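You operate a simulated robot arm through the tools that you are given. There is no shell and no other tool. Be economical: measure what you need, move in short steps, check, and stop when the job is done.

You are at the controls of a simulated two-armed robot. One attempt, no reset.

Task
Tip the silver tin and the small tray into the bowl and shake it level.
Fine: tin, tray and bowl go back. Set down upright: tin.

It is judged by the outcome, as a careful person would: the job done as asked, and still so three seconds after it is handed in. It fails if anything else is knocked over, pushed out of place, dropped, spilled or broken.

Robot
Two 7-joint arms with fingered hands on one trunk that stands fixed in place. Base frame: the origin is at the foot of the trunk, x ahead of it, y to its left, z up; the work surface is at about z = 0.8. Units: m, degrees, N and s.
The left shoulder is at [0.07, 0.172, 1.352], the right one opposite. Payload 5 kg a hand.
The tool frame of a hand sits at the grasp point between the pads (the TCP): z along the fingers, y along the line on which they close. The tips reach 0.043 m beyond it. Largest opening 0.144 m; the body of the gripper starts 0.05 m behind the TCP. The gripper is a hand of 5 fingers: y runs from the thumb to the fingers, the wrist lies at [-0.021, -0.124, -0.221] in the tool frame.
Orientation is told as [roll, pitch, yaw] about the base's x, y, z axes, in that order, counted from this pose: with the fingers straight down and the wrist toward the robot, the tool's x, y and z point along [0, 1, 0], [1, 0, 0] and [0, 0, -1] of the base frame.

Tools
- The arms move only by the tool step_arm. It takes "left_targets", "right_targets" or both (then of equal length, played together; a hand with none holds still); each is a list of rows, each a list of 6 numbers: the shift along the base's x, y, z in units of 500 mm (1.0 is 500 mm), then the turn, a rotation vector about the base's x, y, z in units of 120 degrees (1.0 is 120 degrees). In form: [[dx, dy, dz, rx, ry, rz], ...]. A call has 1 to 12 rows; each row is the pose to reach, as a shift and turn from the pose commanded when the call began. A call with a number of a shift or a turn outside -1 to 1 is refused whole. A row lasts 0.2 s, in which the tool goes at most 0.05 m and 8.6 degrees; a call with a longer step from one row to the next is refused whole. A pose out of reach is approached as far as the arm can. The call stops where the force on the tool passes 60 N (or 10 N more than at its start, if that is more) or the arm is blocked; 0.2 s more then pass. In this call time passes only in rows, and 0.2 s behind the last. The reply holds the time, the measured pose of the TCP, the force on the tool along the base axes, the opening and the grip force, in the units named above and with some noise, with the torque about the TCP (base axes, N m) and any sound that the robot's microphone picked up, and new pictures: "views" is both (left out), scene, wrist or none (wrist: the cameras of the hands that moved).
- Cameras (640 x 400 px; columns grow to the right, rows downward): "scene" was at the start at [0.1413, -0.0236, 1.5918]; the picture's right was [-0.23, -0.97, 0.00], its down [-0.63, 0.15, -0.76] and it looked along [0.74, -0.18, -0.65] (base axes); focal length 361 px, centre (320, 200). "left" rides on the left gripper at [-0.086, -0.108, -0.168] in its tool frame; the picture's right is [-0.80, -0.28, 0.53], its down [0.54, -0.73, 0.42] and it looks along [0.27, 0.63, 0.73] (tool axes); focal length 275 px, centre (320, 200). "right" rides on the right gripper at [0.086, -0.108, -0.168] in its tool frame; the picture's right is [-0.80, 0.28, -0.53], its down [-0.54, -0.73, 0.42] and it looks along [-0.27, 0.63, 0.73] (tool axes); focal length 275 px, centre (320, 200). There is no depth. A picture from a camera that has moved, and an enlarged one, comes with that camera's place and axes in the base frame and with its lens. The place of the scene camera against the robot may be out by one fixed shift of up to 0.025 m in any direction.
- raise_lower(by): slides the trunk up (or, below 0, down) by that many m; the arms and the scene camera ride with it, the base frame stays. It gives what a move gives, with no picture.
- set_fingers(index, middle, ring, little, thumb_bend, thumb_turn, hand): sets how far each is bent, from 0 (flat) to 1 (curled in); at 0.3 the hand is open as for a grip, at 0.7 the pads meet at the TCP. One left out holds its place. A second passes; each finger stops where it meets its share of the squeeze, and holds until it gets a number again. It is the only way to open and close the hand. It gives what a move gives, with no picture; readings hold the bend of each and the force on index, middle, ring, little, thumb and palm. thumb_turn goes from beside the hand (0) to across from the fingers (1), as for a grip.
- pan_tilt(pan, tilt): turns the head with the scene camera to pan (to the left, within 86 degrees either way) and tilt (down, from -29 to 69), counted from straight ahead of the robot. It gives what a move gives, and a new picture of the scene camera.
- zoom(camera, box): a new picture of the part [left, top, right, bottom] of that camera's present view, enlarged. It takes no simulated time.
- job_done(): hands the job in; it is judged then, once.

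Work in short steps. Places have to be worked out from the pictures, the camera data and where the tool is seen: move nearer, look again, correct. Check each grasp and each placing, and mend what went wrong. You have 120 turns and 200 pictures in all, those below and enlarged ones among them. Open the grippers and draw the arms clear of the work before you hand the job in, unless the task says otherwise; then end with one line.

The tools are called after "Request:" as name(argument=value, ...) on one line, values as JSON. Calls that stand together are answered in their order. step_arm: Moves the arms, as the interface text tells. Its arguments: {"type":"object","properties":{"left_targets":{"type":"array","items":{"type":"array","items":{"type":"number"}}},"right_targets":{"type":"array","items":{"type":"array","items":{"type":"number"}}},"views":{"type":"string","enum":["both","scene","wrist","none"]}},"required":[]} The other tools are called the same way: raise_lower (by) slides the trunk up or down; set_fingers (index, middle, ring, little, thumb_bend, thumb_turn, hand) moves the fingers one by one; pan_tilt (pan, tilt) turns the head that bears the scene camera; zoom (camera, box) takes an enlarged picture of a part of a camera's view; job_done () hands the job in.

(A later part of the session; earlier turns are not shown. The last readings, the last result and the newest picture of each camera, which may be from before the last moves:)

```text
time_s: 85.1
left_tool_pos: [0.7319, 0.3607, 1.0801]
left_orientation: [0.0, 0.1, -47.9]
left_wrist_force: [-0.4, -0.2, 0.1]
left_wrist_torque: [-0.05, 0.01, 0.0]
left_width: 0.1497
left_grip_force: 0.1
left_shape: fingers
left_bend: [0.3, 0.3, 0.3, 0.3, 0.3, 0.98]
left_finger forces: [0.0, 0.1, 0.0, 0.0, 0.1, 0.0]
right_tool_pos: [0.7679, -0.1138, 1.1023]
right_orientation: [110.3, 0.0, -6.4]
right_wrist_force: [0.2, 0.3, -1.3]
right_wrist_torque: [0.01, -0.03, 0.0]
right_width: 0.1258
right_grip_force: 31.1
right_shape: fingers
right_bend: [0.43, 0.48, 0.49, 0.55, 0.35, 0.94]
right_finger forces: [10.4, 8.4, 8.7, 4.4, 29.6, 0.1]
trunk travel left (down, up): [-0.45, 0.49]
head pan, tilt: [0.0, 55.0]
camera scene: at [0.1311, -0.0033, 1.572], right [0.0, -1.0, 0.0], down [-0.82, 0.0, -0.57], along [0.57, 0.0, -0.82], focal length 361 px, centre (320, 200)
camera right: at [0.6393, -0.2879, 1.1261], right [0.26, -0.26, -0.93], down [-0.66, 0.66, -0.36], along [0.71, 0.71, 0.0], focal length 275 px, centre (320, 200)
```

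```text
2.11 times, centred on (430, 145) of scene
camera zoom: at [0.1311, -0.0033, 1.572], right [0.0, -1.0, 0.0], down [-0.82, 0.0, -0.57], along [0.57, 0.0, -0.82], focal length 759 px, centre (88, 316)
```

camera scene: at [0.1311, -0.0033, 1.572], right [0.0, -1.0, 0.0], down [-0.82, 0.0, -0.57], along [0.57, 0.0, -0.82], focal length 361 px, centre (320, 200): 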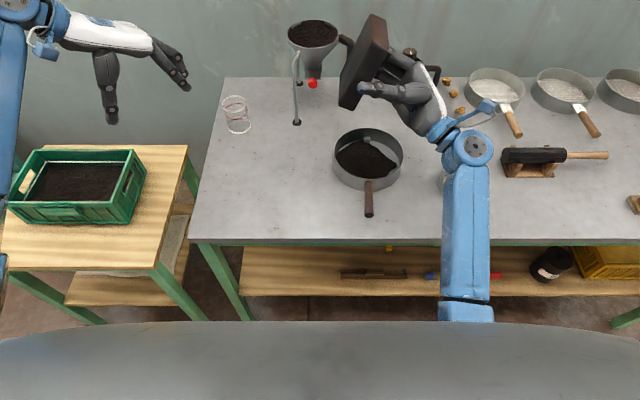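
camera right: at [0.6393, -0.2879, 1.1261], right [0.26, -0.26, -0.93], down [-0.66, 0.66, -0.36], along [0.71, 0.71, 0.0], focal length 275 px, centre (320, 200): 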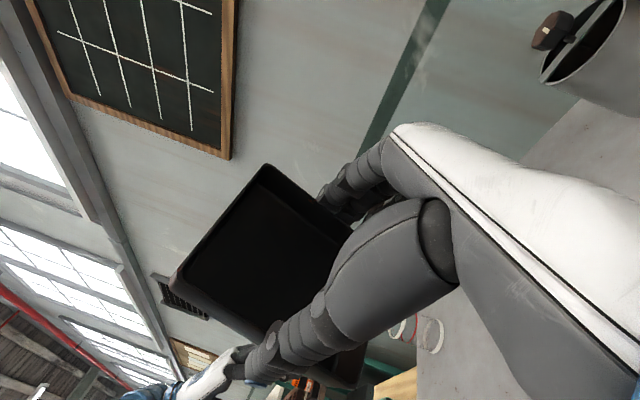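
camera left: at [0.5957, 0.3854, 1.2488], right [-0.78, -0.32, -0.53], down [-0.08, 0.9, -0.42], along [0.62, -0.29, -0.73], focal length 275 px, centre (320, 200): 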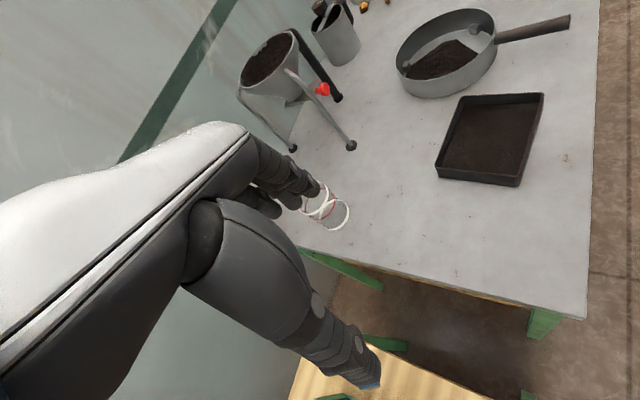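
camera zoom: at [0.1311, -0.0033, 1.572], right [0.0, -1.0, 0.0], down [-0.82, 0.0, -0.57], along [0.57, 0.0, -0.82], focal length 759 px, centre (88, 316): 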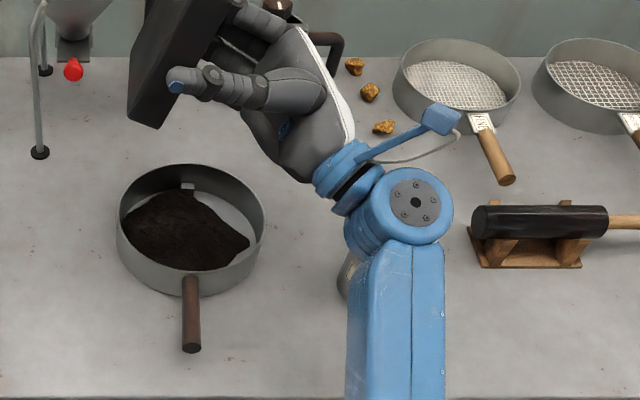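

No spill on the table, and the pan holds everything. I'll roll the empty tray back level while drifting left.

Request:
step_arm(right_targets=[[0, 0.01, 0, -0.068, 0.0079, 0], [0, 0.025, 0, -0.137, 0.0158, 0], [0, 0.04, 0, -0.205, 0.0237, 0], [0, 0.055, 0, -0.273, 0.0316, 0], [0, 0.07, 0, -0.341, 0.0395, 0], [0, 0.085, 0, -0.41, 0.0474, 0], [0, 0.1, 0, -0.478, 0.0553, 0], [0, 0.115, 0, -0.546, 0.0632, 0], [0, 0.13, 0, -0.614, 0.0711, 0], [0, 0.145, 0, -0.683, 0.079, 0], [0, 0.16, 0, -0.751, 0.0869, 0], [0, 0.17, 0, -0.819, 0.0948, 0]], views="scene")

```text
time_s: 87.7
left_tool_pos: [0.7319, 0.3622, 1.0809]
left_orientation: [-0.1, 0.2, -47.9]
left_wrist_force: [0.4, -0.2, 0.1]
left_wrist_torque: [0.0, 0.01, 0.0]
left_width: 0.1496
left_grip_force: 0.0
left_shape: fingers
left_bend: [0.3, 0.3, 0.3, 0.3, 0.3, 0.98]
left_finger forces: [0.1, 0.0, 0.0, 0.0, 0.1, 0.0]
right_tool_pos: [0.7709, -0.0272, 1.1022]
right_orientation: [11.1, 0.3, -6.6]
right_wrist_force: [0.6, 0.3, -0.8]
right_wrist_torque: [-0.03, 0.0, 0.03]
right_width: 0.1257
right_grip_force: 30.1
right_shape: fingers
right_bend: [0.43, 0.48, 0.49, 0.55, 0.35, 0.94]
right_finger forces: [10.4, 8.3, 8.7, 3.3, 28.8, 0.1]
trunk travel left (down, up): [-0.45, 0.49]
head pan, tilt: [0.0, 55.0]
camera scene: at [0.1315, -0.0022, 1.572], right [0.0, -1.0, 0.0], down [-0.82, 0.0, -0.57], along [0.57, 0.0, -0.82], focal length 361 px, centre (320, 200)
```

scene: 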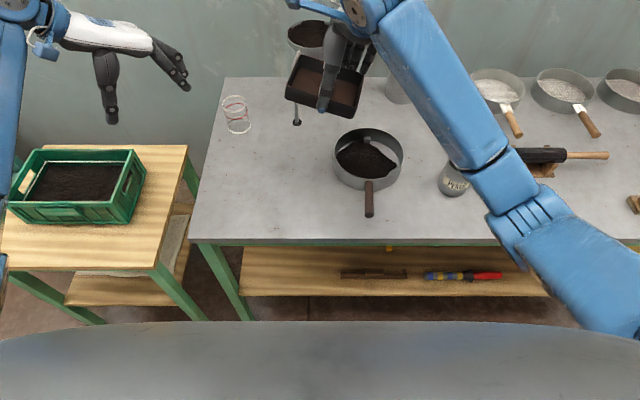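

Tray is empty and the elbow stays out this time, so I'll try to carry it straight home with the right hand.

Request:
step_arm(right_targets=[[-0.03, 0.04, -0.01, -0.046, 0.005, 0.01], [-0.06, 0.09, -0.02, -0.092, 0.011, 0.02], [-0.09, 0.14, -0.04, -0.092, 0.011, 0.03], [-0.12, 0.19, -0.06, -0.092, 0.011, 0.042], [-0.15, 0.24, -0.08, -0.092, 0.011, 0.042], [-0.18, 0.29, -0.1, -0.092, 0.011, 0.042], [-0.2, 0.34, -0.14, -0.092, 0.011, 0.042], [-0.2, 0.344, -0.22, -0.092, 0.011, 0.042], [-0.2, 0.344, -0.3, -0.092, 0.011, 0.042]])

```text
time_s: 89.7
left_tool_pos: [0.7316, 0.3602, 1.0813]
left_orientation: [0.0, 0.1, -48.0]
left_wrist_force: [0.6, -0.8, 0.4]
left_wrist_torque: [-0.03, 0.01, -0.01]
left_width: 0.1499
left_grip_force: 0.1
left_shape: fingers
left_bend: [0.3, 0.3, 0.3, 0.3, 0.3, 0.98]
left_finger forces: [0.1, 0.1, 0.0, 0.0, 0.1, 0.0]
right_tool_pos: [0.6687, 0.1436, 0.9535]
right_orientation: [0.2, 0.7, -1.6]
right_wrist_force: [0.1, -0.9, -0.3]
right_wrist_torque: [-0.08, 0.01, -0.02]
right_width: 0.1256
right_grip_force: 29.0
right_shape: fingers
right_bend: [0.43, 0.48, 0.49, 0.56, 0.35, 0.94]
right_finger forces: [10.2, 8.2, 8.6, 3.3, 28.7, 0.0]
trunk travel left (down, up): [-0.45, 0.49]
head pan, tilt: [0.0, 55.0]
camera scene: at [0.1309, -0.0033, 1.5722], right [0.0, -1.0, 0.0], down [-0.82, 0.0, -0.57], along [0.57, 0.0, -0.82], focal length 361 px, centre (320, 200)
camera right: at [0.5638, 0.232, 1.123], right [0.27, -0.81, 0.53], down [-0.75, -0.52, -0.42], along [0.61, -0.28, -0.74], focal length 275 px, centre (320, 200)
```

scene: 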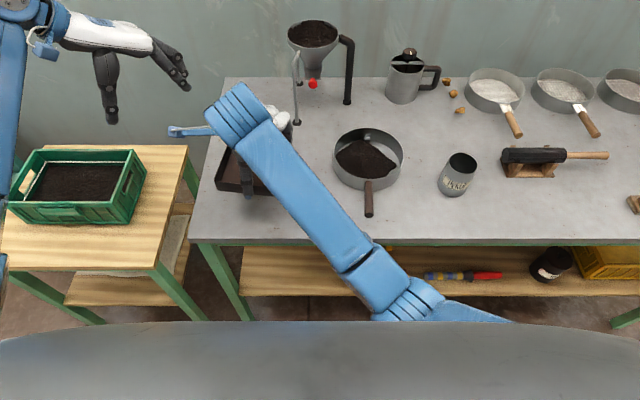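
right: 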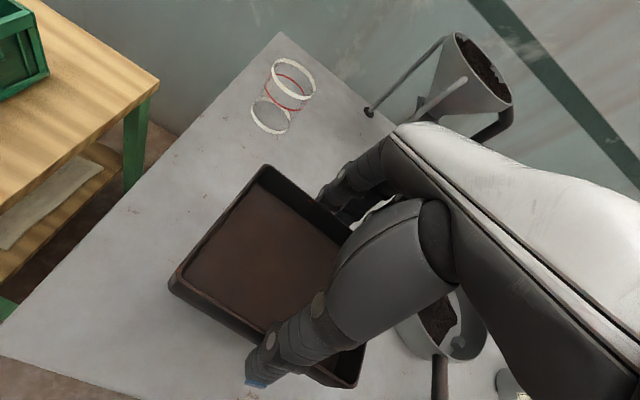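

Reached home. I'll lower the tray gently to the table.

Request:
step_arm(right_targets=[[0.003, 0.002, -0.07, 0, -0.004, 0], [0.003, 0.002, -0.14, 0, -0.004, 0], [0.003, 0.002, -0.175, 0, -0.004, 0], [0.003, 0.002, -0.19, 0, -0.004, 0], [0.003, 0.002, -0.198, 0, -0.004, 0], [0.003, 0.002, -0.203, 0, -0.004, 0]])

Request:
zoom(camera="scene", box=[400, 130, 520, 220])

```text
time_s: 91.3
left_tool_pos: [0.7326, 0.3599, 1.0819]
left_orientation: [0.0, 0.1, -47.7]
left_wrist_force: [-0.2, 0.0, -0.8]
left_wrist_torque: [0.02, -0.04, 0.01]
left_width: 0.1495
left_grip_force: 0.0
left_shape: fingers
left_bend: [0.3, 0.3, 0.3, 0.3, 0.3, 0.98]
left_finger forces: [0.0, 0.0, 0.0, 0.0, 0.0, 0.0]
right_tool_pos: [0.7118, 0.102, 0.8704]
right_orientation: [-2.7, -3.4, -3.1]
right_wrist_force: [-0.5, -0.2, -1.0]
right_wrist_torque: [-0.01, 0.02, -0.02]
right_width: 0.1257
right_grip_force: 29.8
right_shape: fingers
right_bend: [0.43, 0.48, 0.49, 0.56, 0.35, 0.94]
right_finger forces: [10.4, 8.3, 8.6, 3.5, 28.9, 0.0]
trunk travel left (down, up): [-0.45, 0.49]
head pan, tilt: [0.0, 55.0]
stopped in row 6 (right hand): the arm was blocked; the commanded pose is now the measured one
camera scene: at [0.1312, -0.0037, 1.5721], right [0.0, -1.0, 0.0], down [-0.82, 0.0, -0.57], along [0.57, 0.0, -0.82], focal length 361 px, centre (320, 200)
camera right: at [0.5981, 0.2018, 1.0277], right [0.21, -0.78, 0.59], down [-0.73, -0.52, -0.44], along [0.65, -0.34, -0.68], focal length 275 px, centre (320, 200)
```

scene: 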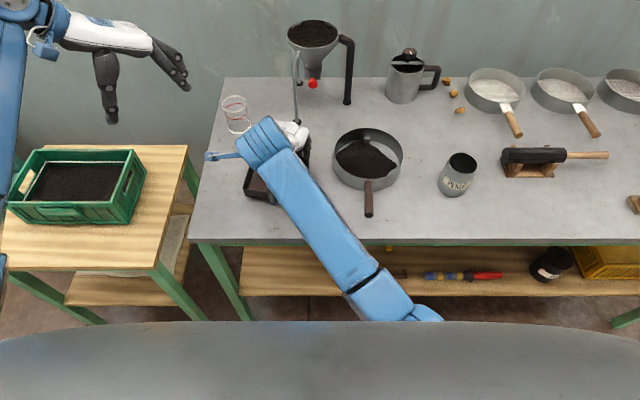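
right: 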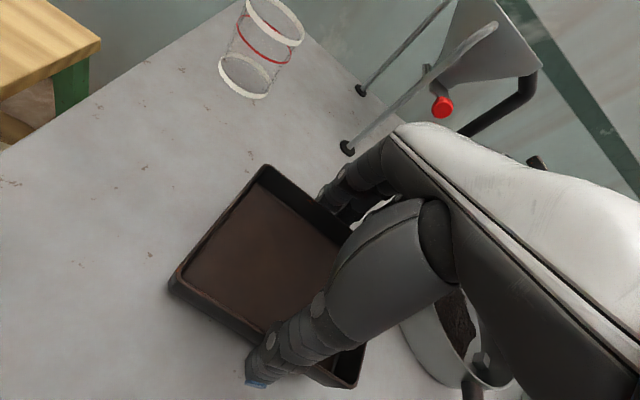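

```text
4.44 times, centred on (460, 175) of scene
camera zoom: at [0.1312, -0.0037, 1.5721], right [0.0, -1.0, 0.0], down [-0.82, 0.0, -0.57], along [0.57, 0.0, -0.82], focal length 1603 px, centre (-302, 311)
```

zoom: 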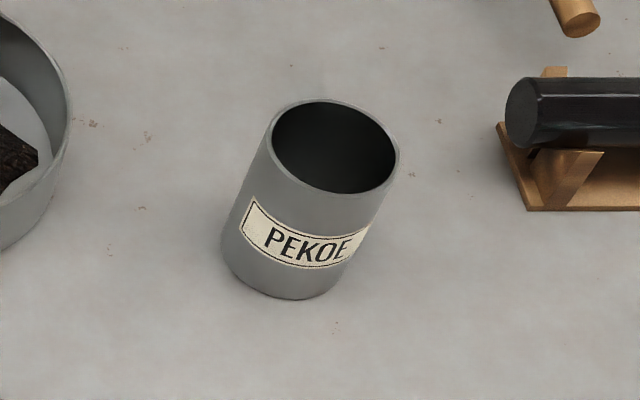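

The arm blocked just before touchdown (tray still in the air). The tin was nudged about 1 cm; I'll deal with that later. I'll move to the known-reachable hand-over spot and set the tray there.

Request:
step_arm(right_targets=[[0, 0, 0.06, 0.012, 0.014, 0.004], [-0.02, -0.015, 0.1, 0.0225, 0.028, 0.009], [-0.05, -0.035, 0.1, 0.0225, 0.028, 0.009], [-0.086, -0.058, 0.1, 0.0225, 0.028, 0.009], [-0.086, -0.058, 0.06, 0.0225, 0.028, 0.009]])

```text
time_s: 92.7
left_tool_pos: [0.7321, 0.3615, 1.0813]
left_orientation: [0.1, 0.1, -47.8]
left_wrist_force: [0.7, -0.2, -0.8]
left_wrist_torque: [-0.01, -0.03, -0.02]
left_width: 0.1495
left_grip_force: 0.0
left_shape: fingers
left_bend: [0.3, 0.3, 0.3, 0.3, 0.3, 0.98]
left_finger forces: [0.1, 0.1, 0.1, 0.1, 0.0, 0.0]
right_tool_pos: [0.7173, 0.0327, 0.9445]
right_orientation: [-3.2, -5.8, -3.3]
right_wrist_force: [0.8, -0.8, -0.6]
right_wrist_torque: [0.0, -0.02, -0.02]
right_width: 0.1251
right_grip_force: 29.5
right_shape: fingers
right_bend: [0.43, 0.48, 0.49, 0.56, 0.35, 0.94]
right_finger forces: [10.2, 8.3, 8.6, 3.3, 28.8, 0.1]
trunk travel left (down, up): [-0.45, 0.49]
head pan, tilt: [0.0, 55.0]
stopped in row 5 (right hand): the arm was blocked; the commanded pose is now the measured one
camera scene: at [0.1311, -0.0038, 1.5721], right [0.0, -1.0, 0.0], down [-0.82, 0.0, -0.57], along [0.57, 0.0, -0.82], focal length 361 px, centre (320, 200)
camera right: at [0.5989, 0.135, 1.0961], right [0.18, -0.78, 0.6], down [-0.72, -0.52, -0.46], along [0.68, -0.35, -0.65], focal length 275 px, centre (320, 200)
```

scene: 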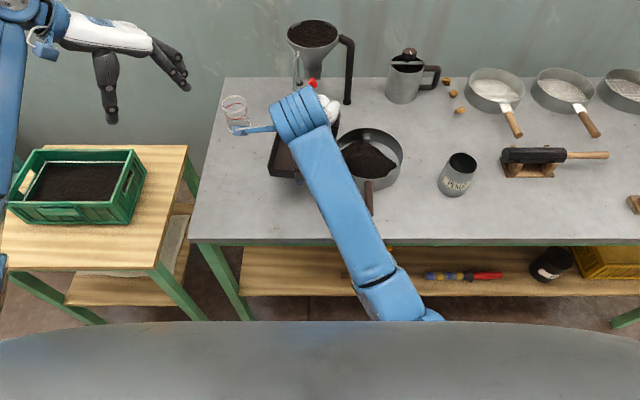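
right: 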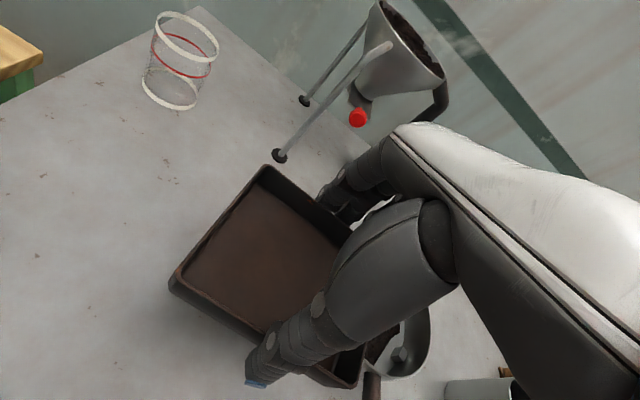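

The elbow tucked in again. I'll swing it out: up and right with a positive yaw, then come back to the hand-over spot.

Request:
step_arm(right_targets=[[0.03, -0.06, 0.08, 0.0, 0.01, 0.02], [0.06, -0.13, 0.16, 0.01, 0.02, 0.06], [0.07, -0.2, 0.24, 0.02, 0.03, 0.11], [0.07, -0.28, 0.32, 0.027, 0.048, 0.16], [0.06, -0.36, 0.4, 0.027, 0.048, 0.21], [0.06, -0.44, 0.44, 0.027, 0.048, 0.26], [0.06, -0.52, 0.44, 0.027, 0.048, 0.29]], views="scene")

```text
refused: row 1 steps farther than a row can; nothing moved
```

Request:
step_arm(right_targets=[[0.02, -0.05, 0.06, 0.0, 0.01, 0.02], [0.04, -0.1, 0.12, 0.01, 0.02, 0.06], [0.05, -0.15, 0.18, 0.02, 0.03, 0.1], [0.06, -0.21, 0.24, 0.025, 0.038, 0.14], [0.06, -0.27, 0.3, 0.027, 0.048, 0.18], [0.06, -0.33, 0.36, 0.027, 0.048, 0.22], [0.06, -0.39, 0.4, 0.027, 0.048, 0.26], [0.06, -0.46, 0.44, 0.027, 0.048, 0.29], [0.06, -0.53, 0.44, 0.027, 0.048, 0.29]], views="scene")

```text
time_s: 94.7
left_tool_pos: [0.732, 0.3599, 1.0827]
left_orientation: [0.0, 0.2, -47.9]
left_wrist_force: [-0.6, -1.0, 0.5]
left_wrist_torque: [0.06, -0.01, 0.0]
left_width: 0.1498
left_grip_force: 0.0
left_shape: fingers
left_bend: [0.3, 0.3, 0.3, 0.3, 0.3, 0.98]
left_finger forces: [0.0, 0.1, 0.0, 0.0, 0.1, 0.1]
right_tool_pos: [0.7474, -0.2305, 1.1645]
right_orientation: [1.5, -1.0, 31.2]
right_wrist_force: [0.3, 0.4, -0.8]
right_wrist_torque: [0.02, 0.01, 0.03]
right_width: 0.1255
right_grip_force: 28.6
right_shape: fingers
right_bend: [0.43, 0.48, 0.49, 0.56, 0.35, 0.94]
right_finger forces: [10.1, 8.0, 8.5, 3.0, 28.0, 0.0]
trunk travel left (down, up): [-0.45, 0.49]
head pan, tilt: [0.0, 55.0]
camera scene: at [0.131, -0.0059, 1.5721], right [0.0, -1.0, 0.0], down [-0.82, 0.0, -0.57], along [0.57, 0.0, -0.82], focal length 361 px, centre (320, 200)
```

scene: 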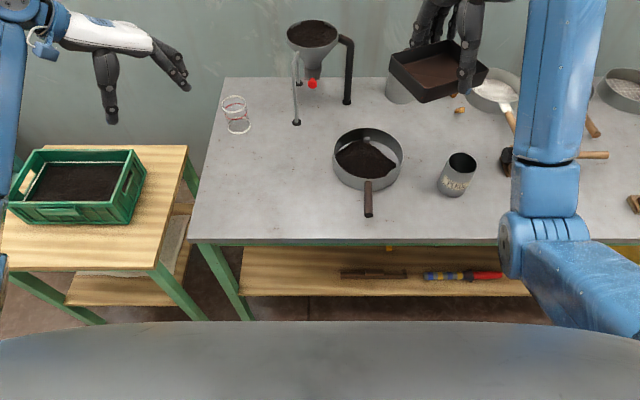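

Elbow out again. Now to the hand-over spot at (0.668, 0.072), then down close to the table.

Request:
step_arm(right_targets=[[-0.02, 0.075, 0, -0.006, 0.004, -0.035], [-0.04, 0.15, 0, -0.012, 0.008, -0.07], [-0.06, 0.225, 0, -0.012, 0.008, -0.105], [-0.08, 0.3, -0.02, -0.012, 0.008, -0.14], [-0.1, 0.375, -0.05, -0.012, 0.008, -0.175], [-0.12, 0.45, -0.09, -0.012, 0.008, -0.21], [-0.14, 0.525, -0.13, -0.012, 0.008, -0.245], [-0.158, 0.605, -0.17, -0.012, 0.008, -0.275], [-0.158, 0.605, -0.26, -0.012, 0.008, -0.275], [-0.158, 0.605, -0.35, -0.012, 0.008, -0.275], [-0.158, 0.605, -0.44, -0.012, 0.008, -0.275], [-0.158, 0.605, -0.53, -0.012, 0.008, -0.275]])

```text
time_s: 97.3
left_tool_pos: [0.7315, 0.3607, 1.0816]
left_orientation: [0.0, 0.1, -47.9]
left_wrist_force: [0.2, 0.5, -0.1]
left_wrist_torque: [-0.01, -0.02, 0.03]
left_width: 0.1495
left_grip_force: 0.1
left_shape: fingers
left_bend: [0.3, 0.3, 0.3, 0.3, 0.3, 0.98]
left_finger forces: [0.0, 0.0, 0.0, 0.1, 0.0, 0.0]
right_tool_pos: [0.6673, 0.0727, 0.8989]
right_orientation: [0.4, 0.3, -1.8]
right_wrist_force: [0.3, 0.1, -0.6]
right_wrist_torque: [-0.01, 0.02, 0.0]
right_width: 0.1251
right_grip_force: 27.9
right_shape: fingers
right_bend: [0.44, 0.48, 0.49, 0.56, 0.35, 0.94]
right_finger forces: [9.8, 8.0, 8.3, 2.9, 27.6, 0.0]
trunk travel left (down, up): [-0.45, 0.49]
head pan, tilt: [0.0, 55.0]
camera scene: at [0.1313, -0.004, 1.5722], right [0.0, -1.0, 0.0], down [-0.82, 0.0, -0.57], along [0.57, 0.0, -0.82], focal length 361 px, centre (320, 200)
camera right: at [0.5628, 0.1607, 1.0673], right [0.26, -0.81, 0.53], down [-0.74, -0.52, -0.42], along [0.61, -0.28, -0.74], focal length 275 px, centre (320, 200)
```

scene: 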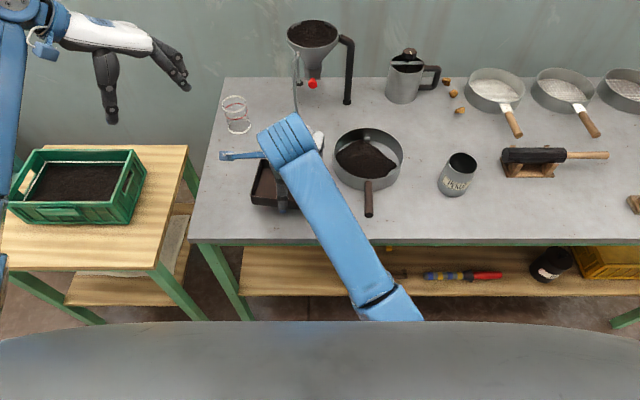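
right: 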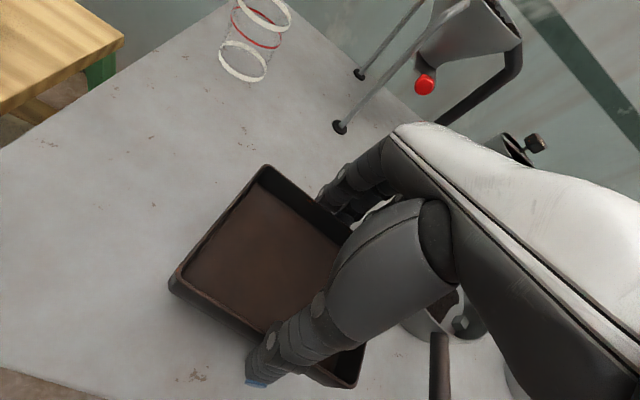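

Lowering the last 45 mm gently.

Request:
step_arm(right_targets=[[0, 0, -0.04, 0, 0, 0], [0, 0, -0.07, 0, 0, 0], [0, 0, -0.083, 0, 0, 0], [0, 0, -0.092, 0, 0, 0]], views="none")

```text
time_s: 98.3
left_tool_pos: [0.7308, 0.3612, 1.0827]
left_orientation: [-0.1, 0.1, -47.9]
left_wrist_force: [0.3, 1.1, 0.4]
left_wrist_torque: [-0.02, 0.0, -0.02]
left_width: 0.1496
left_grip_force: 0.1
left_shape: fingers
left_bend: [0.3, 0.3, 0.3, 0.3, 0.3, 0.98]
left_finger forces: [0.0, 0.0, 0.0, 0.1, 0.1, 0.1]
right_tool_pos: [0.6766, 0.053, 0.8536]
right_orientation: [-1.1, -0.5, -2.1]
right_wrist_force: [1.8, 3.0, 9.4]
right_wrist_torque: [-0.14, -0.58, 0.08]
right_width: 0.1252
right_grip_force: 29.5
right_shape: fingers
right_bend: [0.43, 0.48, 0.49, 0.56, 0.35, 0.94]
right_finger forces: [10.5, 8.4, 8.9, 4.1, 28.2, 0.0]
trunk travel left (down, up): [-0.45, 0.49]
head pan, tilt: [0.0, 55.0]
```

Touched down at about (0.677, 0.053), clear of the pan. Release and raise the right hand.

Request:
set_fingers(hand="right", index=0.3, middle=0.3, ring=0.3, little=0.3, thumb_bend=0.3)

Request:
step_arm(right_targets=[[0, 0, 0.05, 0, 0, 0], [0, 0, 0.13, 0, 0, 0], [0, 0, 0.22, 0, 0, 0], [0.02, -0.05, 0.3, 0, 0, 0.04], [0.04, -0.12, 0.36, 0, 0, 0.09], [0.06, -0.19, 0.42, 0, 0, 0.14], [0.08, -0.27, 0.46, 0, 0, 0.19], [0.08, -0.35, 0.5, 0, 0, 0.24], [0.08, -0.43, 0.52, 0, 0, 0.27], [0.08, -0.52, 0.54, 0, 0, 0.27], [0.08, -0.61, 0.56, 0, 0, 0.27], [0.08, -0.7, 0.58, 0, 0, 0.27]], views="scene")

```text
time_s: 99.3
left_tool_pos: [0.7314, 0.3597, 1.0818]
left_orientation: [-0.1, 0.1, -48.0]
left_wrist_force: [-0.5, -0.1, 0.5]
left_wrist_torque: [0.0, 0.02, 0.0]
left_width: 0.1496
left_grip_force: 0.0
left_shape: fingers
left_bend: [0.3, 0.3, 0.3, 0.3, 0.3, 0.98]
left_finger forces: [0.1, 0.1, 0.1, 0.0, 0.0, 0.0]
right_tool_pos: [0.6743, 0.0538, 0.8498]
right_orientation: [-1.0, -0.2, -2.3]
right_wrist_force: [-0.4, 0.0, -0.9]
right_wrist_torque: [0.02, -0.01, -0.02]
right_width: 0.1496
right_grip_force: 0.0
right_shape: fingers
right_bend: [0.3, 0.3, 0.3, 0.3, 0.3, 0.97]
right_finger forces: [0.0, 0.0, 0.1, 0.1, 0.0, 0.1]
trunk travel left (down, up): [-0.45, 0.49]
head pan, tilt: [0.0, 55.0]
```

```text
time_s: 100.2
left_tool_pos: [0.7325, 0.3591, 1.0811]
left_orientation: [0.0, 0.2, -47.8]
left_wrist_force: [-0.2, -0.6, -0.7]
left_wrist_torque: [0.0, 0.01, 0.02]
left_width: 0.1497
left_grip_force: 0.1
left_shape: fingers
left_bend: [0.3, 0.3, 0.3, 0.3, 0.3, 0.98]
left_finger forces: [0.1, 0.1, 0.1, 0.0, 0.0, 0.1]
right_tool_pos: [0.676, -0.0176, 0.9166]
right_orientation: [-8.3, 0.9, -3.7]
right_wrist_force: [0.4, -1.0, -1.1]
right_wrist_torque: [-0.01, 0.01, 0.0]
right_width: 0.1498
right_grip_force: 0.0
right_shape: fingers
right_bend: [0.3, 0.3, 0.3, 0.3, 0.3, 0.98]
right_finger forces: [0.0, 0.0, 0.0, 0.0, 0.1, 0.0]
trunk travel left (down, up): [-0.45, 0.49]
head pan, tilt: [0.0, 55.0]
stopped in row 4 (right hand): the arm was blocked; the commanded pose is now the measured one
camera scene: at [0.1318, -0.0045, 1.572], right [0.0, -1.0, 0.0], down [-0.82, 0.0, -0.57], along [0.57, 0.0, -0.82], focal length 361 px, centre (320, 200)
```

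scene: 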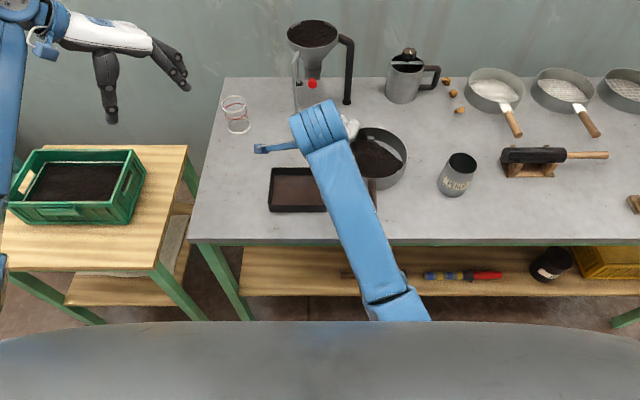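

The arm blocked again while leaving; I'll go up and right in a direction that frees the elbow.

Request:
step_arm(right_targets=[[0.03, -0.03, 0.07, 0.02, 0, 0.02], [0.06, -0.07, 0.14, 0.04, 0, 0.05], [0.08, -0.12, 0.21, 0.06, 0, 0.09], [0.09, -0.18, 0.27, 0.07, 0, 0.13], [0.1, -0.24, 0.33, 0.07, 0, 0.17], [0.1, -0.31, 0.38, 0.07, 0, 0.21], [0.1, -0.38, 0.43, 0.07, 0, 0.25], [0.1, -0.46, 0.46, 0.07, 0, 0.28], [0.1, -0.55, 0.48, 0.07, 0, 0.28], [0.08, -0.64, 0.48, 0.07, 0, 0.28], [0.06, -0.73, 0.48, 0.07, 0, 0.28]], views="scene")

Request:
zoom(camera="scene", box=[220, 90, 500, 240])

```text
time_s: 102.6
left_tool_pos: [0.7306, 0.3592, 1.0823]
left_orientation: [0.1, 0.1, -47.9]
left_wrist_force: [-0.2, 0.5, -0.4]
left_wrist_torque: [0.01, -0.04, -0.01]
left_width: 0.1497
left_grip_force: 0.0
left_shape: fingers
left_bend: [0.3, 0.3, 0.3, 0.3, 0.3, 0.98]
left_finger forces: [0.0, 0.1, 0.0, 0.0, 0.0, 0.0]
right_tool_pos: [0.704, -0.3826, 1.1566]
right_orientation: [0.1, -1.1, 30.3]
right_wrist_force: [-0.2, -0.2, -0.7]
right_wrist_torque: [0.05, -0.03, -0.02]
right_width: 0.1497
right_grip_force: 0.1
right_shape: fingers
right_bend: [0.3, 0.3, 0.3, 0.3, 0.3, 0.98]
right_finger forces: [0.1, 0.0, 0.0, 0.0, 0.0, 0.1]
trunk travel left (down, up): [-0.45, 0.49]
head pan, tilt: [0.0, 55.0]
camera scene: at [0.1299, -0.0065, 1.5722], right [0.0, -1.0, 0.0], down [-0.82, 0.0, -0.57], along [0.57, 0.0, -0.82], focal length 361 px, centre (320, 200)
```

scene: 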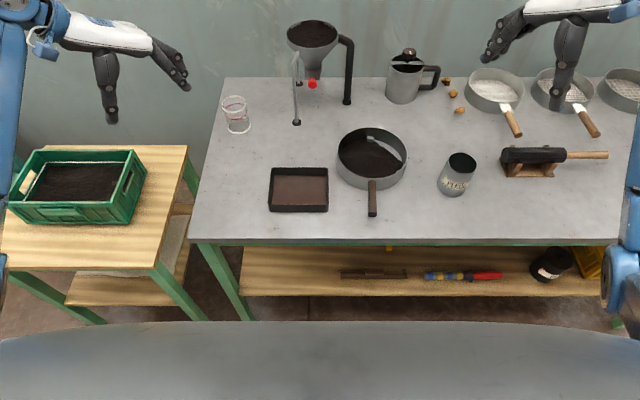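

```text
2.29 times, centred on (360, 165) of scene
camera zoom: at [0.1299, -0.0065, 1.5722], right [0.0, -1.0, 0.0], down [-0.82, 0.0, -0.57], along [0.57, 0.0, -0.82], focal length 824 px, centre (229, 280)
```

zoom: 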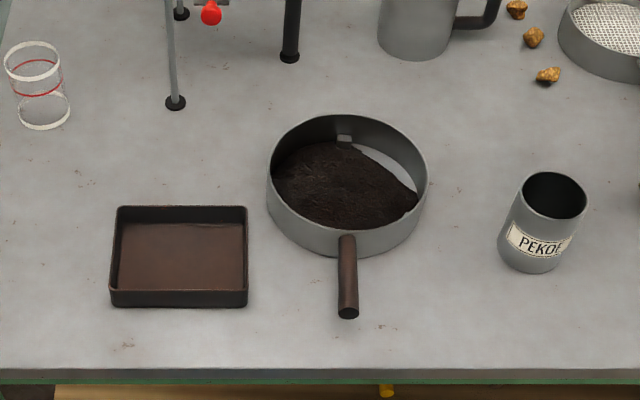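

The pan holds everything with nothing spilled; the pan and tin were each nudged by about 1 cm, which I can correct. Now I'll bring the left hand over the tray at (0.673, 0.0555).

Request:
step_arm(left_targets=[[-0.015, -0.075, 0, 0, 0, 0.049], [-0.03, -0.15, 0, 0, 0, 0.098], [-0.045, -0.23, -0.02, 0, 0, 0.148], [-0.06, -0.31, -0.05, 0, 0, 0.197], [-0.075, -0.39, -0.09, 0, 0, 0.246], [-0.09, -0.46, -0.13, 0, 0, 0.296], [-0.105, -0.54, -0.17, 0, 0, 0.345], [-0.117, -0.61, -0.21, 0, 0, 0.391], [-0.117, -0.61, -0.28, 0, 0, 0.391], [-0.117, -0.61, -0.36, 0, 0, 0.391]])

Request:
zoom(camera="left", box=[240, 150, 640, 400])

```text
time_s: 104.8
left_tool_pos: [0.6743, 0.0539, 0.9031]
left_orientation: [0.0, 0.1, -0.9]
left_wrist_force: [0.3, 0.6, 0.9]
left_wrist_torque: [0.01, -0.02, -0.01]
left_width: 0.1499
left_grip_force: 0.0
left_shape: fingers
left_bend: [0.3, 0.3, 0.3, 0.3, 0.3, 0.97]
left_finger forces: [0.0, 0.1, 0.1, 0.0, 0.0, 0.1]
right_tool_pos: [0.7062, -0.3829, 1.1555]
right_orientation: [-0.1, -0.9, 30.1]
right_wrist_force: [0.2, -0.1, 0.0]
right_wrist_torque: [0.03, -0.03, 0.0]
right_width: 0.1497
right_grip_force: 0.1
right_shape: fingers
right_bend: [0.3, 0.3, 0.3, 0.3, 0.3, 0.98]
right_finger forces: [0.0, 0.1, 0.0, 0.0, 0.0, 0.0]
trunk travel left (down, up): [-0.45, 0.49]
head pan, tilt: [0.0, 55.0]
camera scene: at [0.1311, -0.0046, 1.5722], right [0.0, -1.0, 0.0], down [-0.82, 0.0, -0.57], along [0.57, 0.0, -0.82], focal length 361 px, centre (320, 200)
camera left: at [0.5647, -0.0301, 1.0697], right [-0.3, -0.79, -0.53], down [-0.72, 0.55, -0.42], along [0.63, 0.26, -0.73], focal length 275 px, centre (320, 200)
```

scene: 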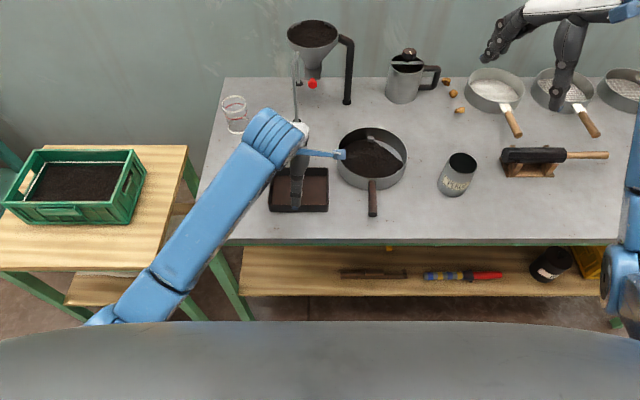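
left: 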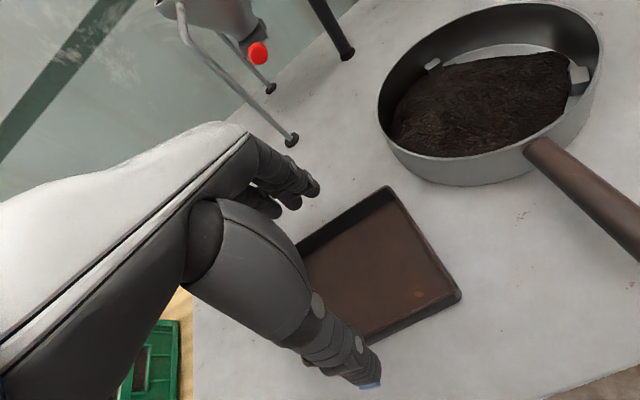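

```text
1.60 times, centred on (440, 275) of left
camera zoom: at [0.5647, -0.0301, 1.0697], right [-0.3, -0.79, -0.53], down [-0.72, 0.55, -0.42], along [0.63, 0.26, -0.73], focal length 440 px, centre (128, 80)
```

zoom: 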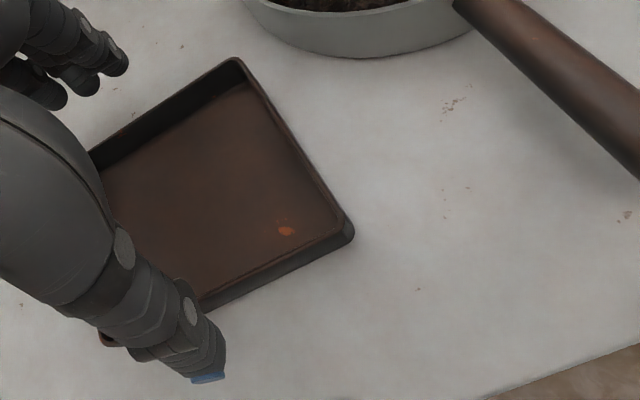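

Well aligned. Descend and grasp.

Request:
step_arm(left_targets=[[-0.002, -0.003, -0.04, 0, 0, 0.006], [-0.002, -0.003, -0.08, 0, 0, 0.006], [-0.002, -0.003, -0.104, 0, 0, 0.006]], views="none")

Request:
set_fingers(hand="left", index=0.5, middle=0.5, ring=0.5, little=0.5, thumb_bend=0.48)

Request:
step_arm(left_targets=[[0, 0, 0.02, 0, 0, 0], [0, 0, 0.06, 0, 0, 0], [0, 0.03, 0.08, 0, 0, -0.004], [0, 0.09, 0.08, 0, 0, -0.008], [-0.004, 0.15, 0.08, 0, 0, -0.013], [-0.004, 0.186, 0.08, 0, 0, -0.013], [-0.004, 0.186, 0.04, 0, 0, -0.013]])

```text
time_s: 105.6
left_tool_pos: [0.6724, 0.0527, 0.8498]
left_orientation: [0.0, 0.1, -0.2]
left_wrist_force: [0.0, 0.3, 0.8]
left_wrist_torque: [0.02, -0.01, 0.05]
left_width: 0.1498
left_grip_force: 0.1
left_shape: fingers
left_bend: [0.3, 0.3, 0.3, 0.3, 0.3, 0.97]
left_finger forces: [0.0, 0.0, 0.0, 0.1, 0.0, 0.0]
right_tool_pos: [0.7052, -0.3819, 1.1559]
right_orientation: [-0.1, -1.0, 30.1]
right_wrist_force: [0.0, 0.7, -0.5]
right_wrist_torque: [0.01, 0.0, 0.01]
right_width: 0.1495
right_grip_force: 0.1
right_shape: fingers
right_bend: [0.3, 0.3, 0.3, 0.3, 0.3, 0.98]
right_finger forces: [0.0, 0.0, 0.1, 0.1, 0.1, 0.0]
trunk travel left (down, up): [-0.45, 0.49]
head pan, tilt: [0.0, 55.0]
```

```text
time_s: 106.6
left_tool_pos: [0.6726, 0.0538, 0.8512]
left_orientation: [0.0, 0.1, -0.1]
left_wrist_force: [3.2, 0.3, 10.0]
left_wrist_torque: [0.42, -0.72, -0.15]
left_width: 0.1278
left_grip_force: 29.8
left_shape: fingers
left_bend: [0.4, 0.45, 0.45, 0.47, 0.36, 0.95]
left_finger forces: [11.2, 8.2, 6.8, 7.0, 27.1, 0.1]
right_tool_pos: [0.7052, -0.3813, 1.1558]
right_orientation: [-0.1, -1.0, 30.1]
right_wrist_force: [-1.1, -0.5, -0.4]
right_wrist_torque: [0.04, 0.01, 0.0]
right_width: 0.1496
right_grip_force: 0.0
right_shape: fingers
right_bend: [0.3, 0.3, 0.3, 0.3, 0.3, 0.98]
right_finger forces: [0.0, 0.0, 0.0, 0.1, 0.1, 0.1]
trunk travel left (down, up): [-0.45, 0.49]
head pan, tilt: [0.0, 55.0]
```

```text
time_s: 108.2
left_tool_pos: [0.6713, 0.1463, 0.8677]
left_orientation: [0.0, 0.1, -1.7]
left_wrist_force: [0.4, -0.1, -0.4]
left_wrist_torque: [0.0, -0.04, -0.01]
left_width: 0.1279
left_grip_force: 28.0
left_shape: fingers
left_bend: [0.4, 0.45, 0.46, 0.48, 0.36, 0.95]
left_finger forces: [10.1, 7.5, 6.2, 3.8, 27.9, 0.1]
right_tool_pos: [0.7052, -0.3807, 1.1565]
right_orientation: [-0.1, -1.1, 30.1]
right_wrist_force: [0.5, 0.2, -0.2]
right_wrist_torque: [0.03, -0.01, -0.03]
right_width: 0.1499
right_grip_force: 0.0
right_shape: fingers
right_bend: [0.3, 0.3, 0.3, 0.3, 0.3, 0.98]
right_finger forces: [0.0, 0.0, 0.0, 0.1, 0.0, 0.1]
trunk travel left (down, up): [-0.45, 0.49]
head pan, tilt: [0.0, 55.0]
camera scene: at [0.1313, -0.0042, 1.5721], right [0.0, -1.0, 0.0], down [-0.82, 0.0, -0.57], along [0.57, 0.0, -0.82], focal length 361 px, centre (320, 200)
camera left: at [0.5604, 0.064, 1.0367], right [-0.31, -0.79, -0.53], down [-0.71, 0.57, -0.42], along [0.63, 0.25, -0.73], focal length 275 px, centre (320, 200)
```

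scene: 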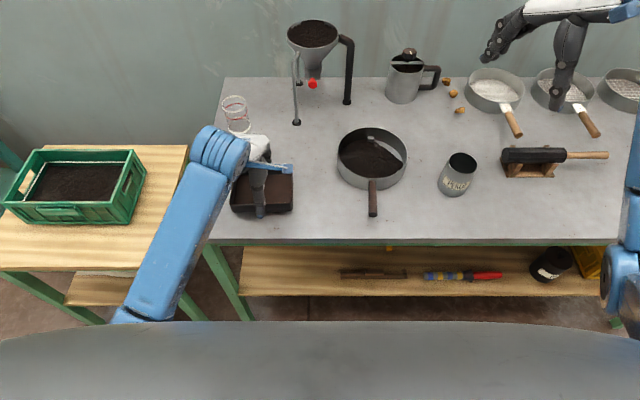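
left: 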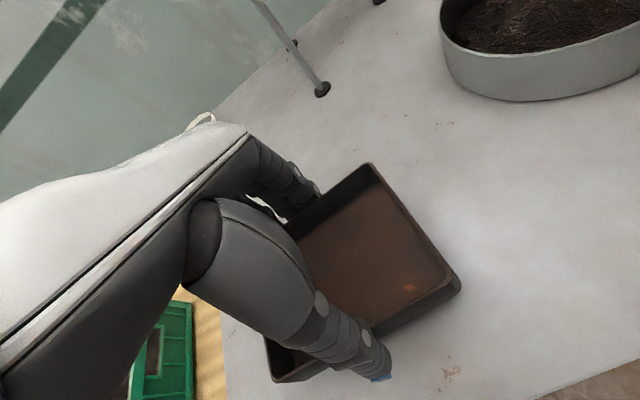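

Over its home place. Lower onto the table, release, and lift the left hand away.

Request:
step_arm(left_targets=[[0, 0, -0.015, 0, 0, 0], [0, 0, -0.026, 0, 0, 0], [0, 0, -0.034, 0, 0, 0]], views="none")

Request:
set_fingers(hand="left", index=0.3, middle=0.3, ring=0.3, little=0.3, thumb_bend=0.3)

Request:
step_arm(left_targets=[[0, 0, 0.05, 0, 0, 0], [0, 0, 0.14, 0, 0, 0], [0, 0.02, 0.23, 0, 0, 0], [0.02, 0.08, 0.3, 0, 0, -0.04], [0.04, 0.16, 0.36, 0, 0, -0.1], [0.06, 0.24, 0.4, 0, 0, -0.16], [0.08, 0.32, 0.43, 0, 0, -0.22], [0.1, 0.4, 0.45, 0, 0, -0.28]], views="scene")

Request:
zoom(camera="scene", box=[310, 100, 500, 230])

```text
time_s: 109.0
left_tool_pos: [0.67, 0.1459, 0.8512]
left_orientation: [0.0, 0.1, -1.8]
left_wrist_force: [0.3, 0.5, -0.9]
left_wrist_torque: [0.05, -0.05, 0.01]
left_width: 0.1279
left_grip_force: 28.0
left_shape: fingers
left_bend: [0.41, 0.45, 0.46, 0.48, 0.36, 0.95]
left_finger forces: [10.1, 7.4, 6.1, 4.1, 28.1, 0.0]
right_tool_pos: [0.7053, -0.3819, 1.1567]
right_orientation: [-0.1, -1.0, 30.1]
right_wrist_force: [-0.3, 0.0, 0.1]
right_wrist_torque: [-0.01, 0.02, 0.01]
right_width: 0.1498
right_grip_force: 0.1
right_shape: fingers
right_bend: [0.3, 0.3, 0.3, 0.3, 0.3, 0.98]
right_finger forces: [0.0, 0.0, 0.0, 0.0, 0.0, 0.0]
trunk travel left (down, up): [-0.45, 0.49]
head pan, tilt: [0.0, 55.0]
```

```text
time_s: 110.0
left_tool_pos: [0.6714, 0.1472, 0.8522]
left_orientation: [0.0, 0.1, -1.8]
left_wrist_force: [0.0, -0.8, -0.4]
left_wrist_torque: [-0.02, -0.03, 0.02]
left_width: 0.1492
left_grip_force: 0.1
left_shape: fingers
left_bend: [0.3, 0.3, 0.3, 0.3, 0.3, 0.97]
left_finger forces: [0.0, 0.1, 0.0, 0.1, 0.0, 0.0]
right_tool_pos: [0.7043, -0.3808, 1.1567]
right_orientation: [-0.2, -0.9, 30.1]
right_wrist_force: [0.0, -0.2, -0.1]
right_wrist_torque: [0.01, 0.03, 0.03]
right_width: 0.1498
right_grip_force: 0.1
right_shape: fingers
right_bend: [0.3, 0.3, 0.3, 0.3, 0.3, 0.98]
right_finger forces: [0.0, 0.0, 0.0, 0.0, 0.0, 0.0]
trunk travel left (down, up): [-0.45, 0.49]
head pan, tilt: [0.0, 55.0]
```

```text
refused: row 5 steps farther than a row can; nothing moved
```

```text
3.08 times, centred on (405, 165) of scene
camera zoom: at [0.1311, -0.004, 1.5721], right [0.0, -1.0, 0.0], down [-0.82, 0.0, -0.57], along [0.57, 0.0, -0.82], focal length 1110 px, centre (58, 308)
```

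zoom: 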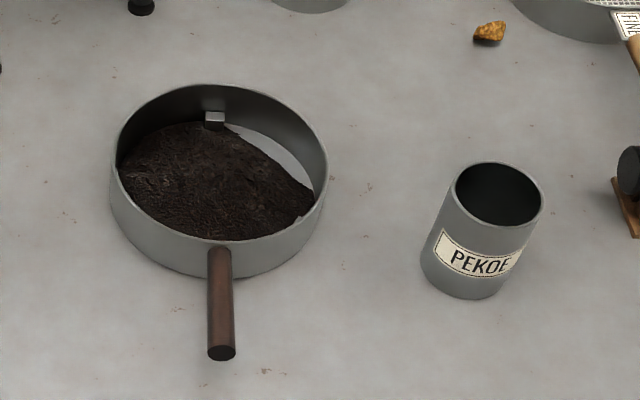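

Tray is released at home. I'll retreat the left hand in smaller steps, and meanwhile bring the right hand above the pan handle, yawing so it closes across the handle.

Request:
step_arm(left_targets=[[0, 0, 0.05, 0, 0, 0], [0, 0, 0.13, 0, 0, 0], [0, 0.02, 0.21, 0, 0, 0], [0.02, 0.06, 0.28, 0, 0, -0.04], [0.04, 0.12, 0.33, 0, 0, -0.1], [0.06, 0.19, 0.37, 0, 0, -0.16], [0.08, 0.26, 0.4, 0, 0, -0.22], [0.1, 0.33, 0.42, 0, 0, -0.28]], right_targets=[[-0.01, 0.05, 0, 0, 0, 0.05], [-0.02, 0.1, 0, 0, 0, 0.1], [-0.04, 0.16, 0, 0, 0, 0.16], [-0.06, 0.22, 0, 0, 0, 0.22], [-0.08, 0.28, 0, 0, 0, 0.28], [-0.1, 0.35, -0.03, 0, 0, 0.34], [-0.12, 0.42, -0.06, 0, 0, 0.4], [-0.14, 0.49, -0.1, 0, 0, 0.46]])

```text
time_s: 111.8
left_tool_pos: [0.7197, 0.3147, 1.0617]
left_orientation: [-0.2, 0.1, -35.6]
left_wrist_force: [-0.6, 0.9, -0.7]
left_wrist_torque: [-0.04, 0.02, -0.02]
left_width: 0.1495
left_grip_force: 0.2
left_shape: fingers
left_bend: [0.3, 0.3, 0.3, 0.3, 0.3, 0.98]
left_finger forces: [0.1, 0.0, 0.1, 0.0, 0.0, 0.0]
right_tool_pos: [0.6368, -0.1341, 1.1069]
right_orientation: [0.0, -0.9, 85.4]
right_wrist_force: [-0.2, 0.9, -0.3]
right_wrist_torque: [-0.05, 0.0, 0.04]
right_width: 0.1496
right_grip_force: 0.1
right_shape: fingers
right_bend: [0.3, 0.3, 0.3, 0.3, 0.3, 0.98]
right_finger forces: [0.0, 0.1, 0.0, 0.0, 0.0, 0.0]
trunk travel left (down, up): [-0.45, 0.49]
head pan, tilt: [0.0, 55.0]
camera scene: at [0.1318, -0.0008, 1.572], right [0.0, -1.0, 0.0], down [-0.82, 0.0, -0.57], along [0.57, 0.0, -0.82], focal length 361 px, centre (320, 200)
camera right: at [0.5399, -0.239, 1.2729], right [0.82, 0.21, 0.54], down [0.48, -0.76, -0.43], along [0.32, 0.61, -0.72], focal length 275 px, centre (320, 200)
camera left: at [0.5822, 0.3076, 1.2296], right [-0.7, -0.48, -0.53], down [-0.28, 0.86, -0.42], along [0.66, -0.15, -0.73], focal length 275 px, centre (320, 200)
```

scene: 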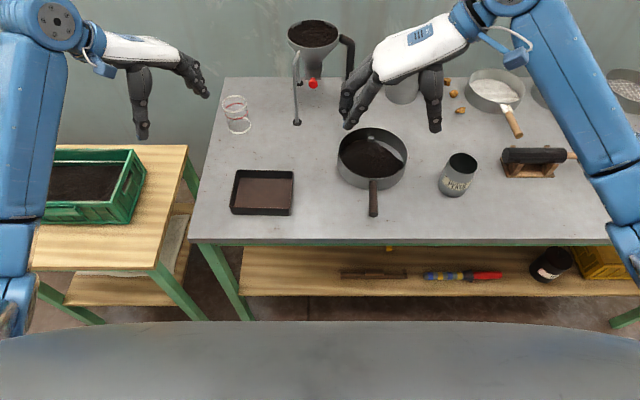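
right: 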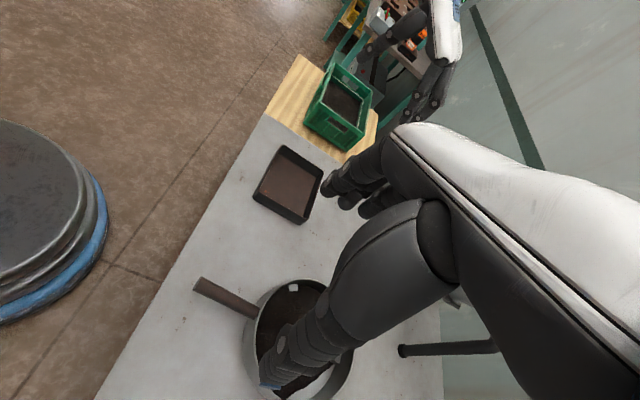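
left: 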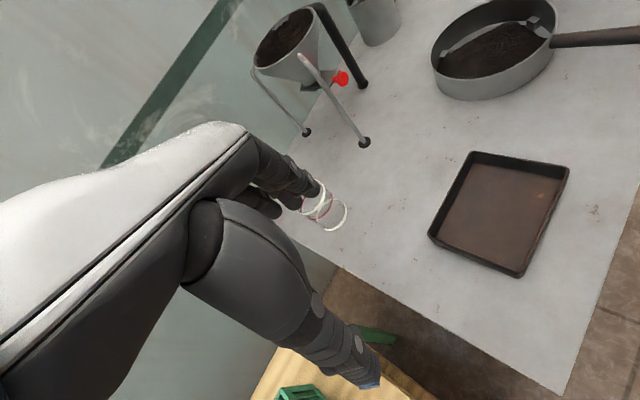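

Tray is exactly home. The handle runs x 0.58–0.684 at y≈-0.128, so I'll descend with the fingers straddling it.

Request:
step_arm(right_targets=[[-0.009, 0.006, -0.09, 0, 0.006, 0.01], [-0.018, 0.012, -0.18, 0, 0.007, 0.01], [-0.018, 0.012, -0.27, 0, 0.007, 0.01], [-0.018, 0.012, -0.36, 0, 0.007, 0.01], [-0.018, 0.012, -0.43, 0, 0.007, 0.01], [-0.018, 0.012, -0.48, 0, 0.007, 0.01]])

Request:
zoom(camera="scene", box=[310, 100, 500, 230])

```text
time_s: 113.2
left_tool_pos: [0.7199, 0.3127, 1.0635]
left_orientation: [0.0, 0.1, -35.4]
left_wrist_force: [0.2, 0.4, 0.4]
left_wrist_torque: [0.0, 0.01, -0.01]
left_width: 0.1495
left_grip_force: 0.0
left_shape: fingers
left_bend: [0.3, 0.3, 0.3, 0.3, 0.3, 0.98]
left_finger forces: [0.0, 0.1, 0.1, 0.0, 0.1, 0.0]
right_tool_pos: [0.6247, -0.1312, 0.8657]
right_orientation: [0.6, -0.9, 86.6]
right_wrist_force: [0.1, 0.9, 0.5]
right_wrist_torque: [0.02, -0.02, -0.02]
right_width: 0.1498
right_grip_force: 0.0
right_shape: fingers
right_bend: [0.3, 0.3, 0.3, 0.3, 0.3, 0.98]
right_finger forces: [0.0, 0.1, 0.0, 0.0, 0.1, 0.0]
trunk travel left (down, up): [-0.45, 0.49]
head pan, tilt: [0.0, 55.0]
camera scene: at [0.1314, -0.0041, 1.5721], right [0.0, -1.0, 0.0], down [-0.82, 0.0, -0.57], along [0.57, 0.0, -0.82], focal length 361 px, centre (320, 200)
camera right: at [0.5344, -0.2374, 1.0335], right [0.82, 0.23, 0.53], down [0.49, -0.75, -0.44], along [0.3, 0.62, -0.72], focal length 275 px, centre (320, 200)
```

scene: 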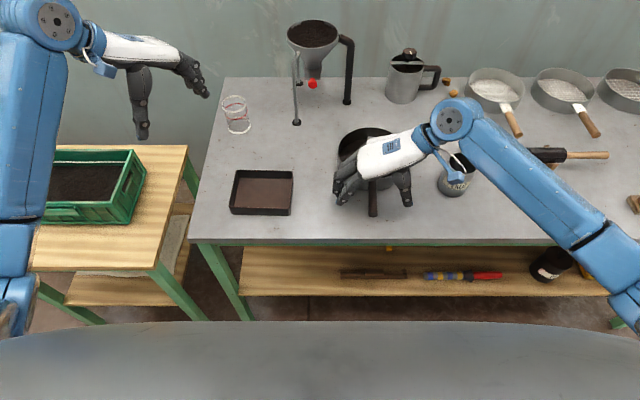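
right: 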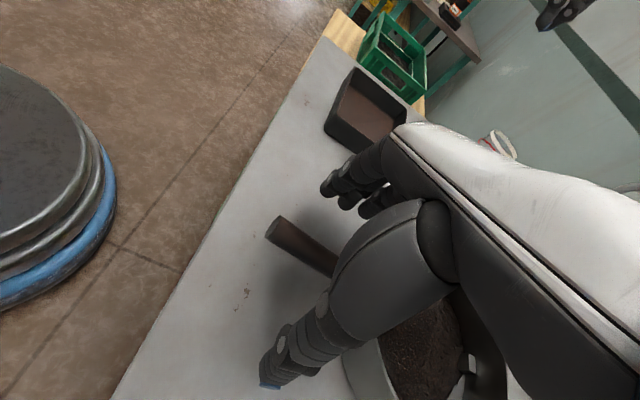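

```text
3.08 times, centred on (405, 165) of scene
camera zoom: at [0.1314, -0.0041, 1.5721], right [0.0, -1.0, 0.0], down [-0.82, 0.0, -0.57], along [0.57, 0.0, -0.82], focal length 1110 px, centre (58, 308)
```

zoom: 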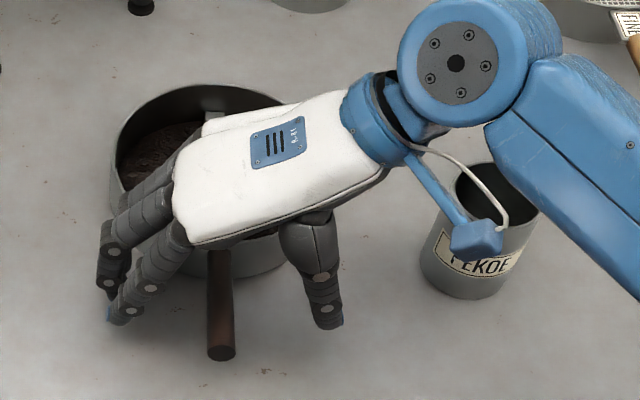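

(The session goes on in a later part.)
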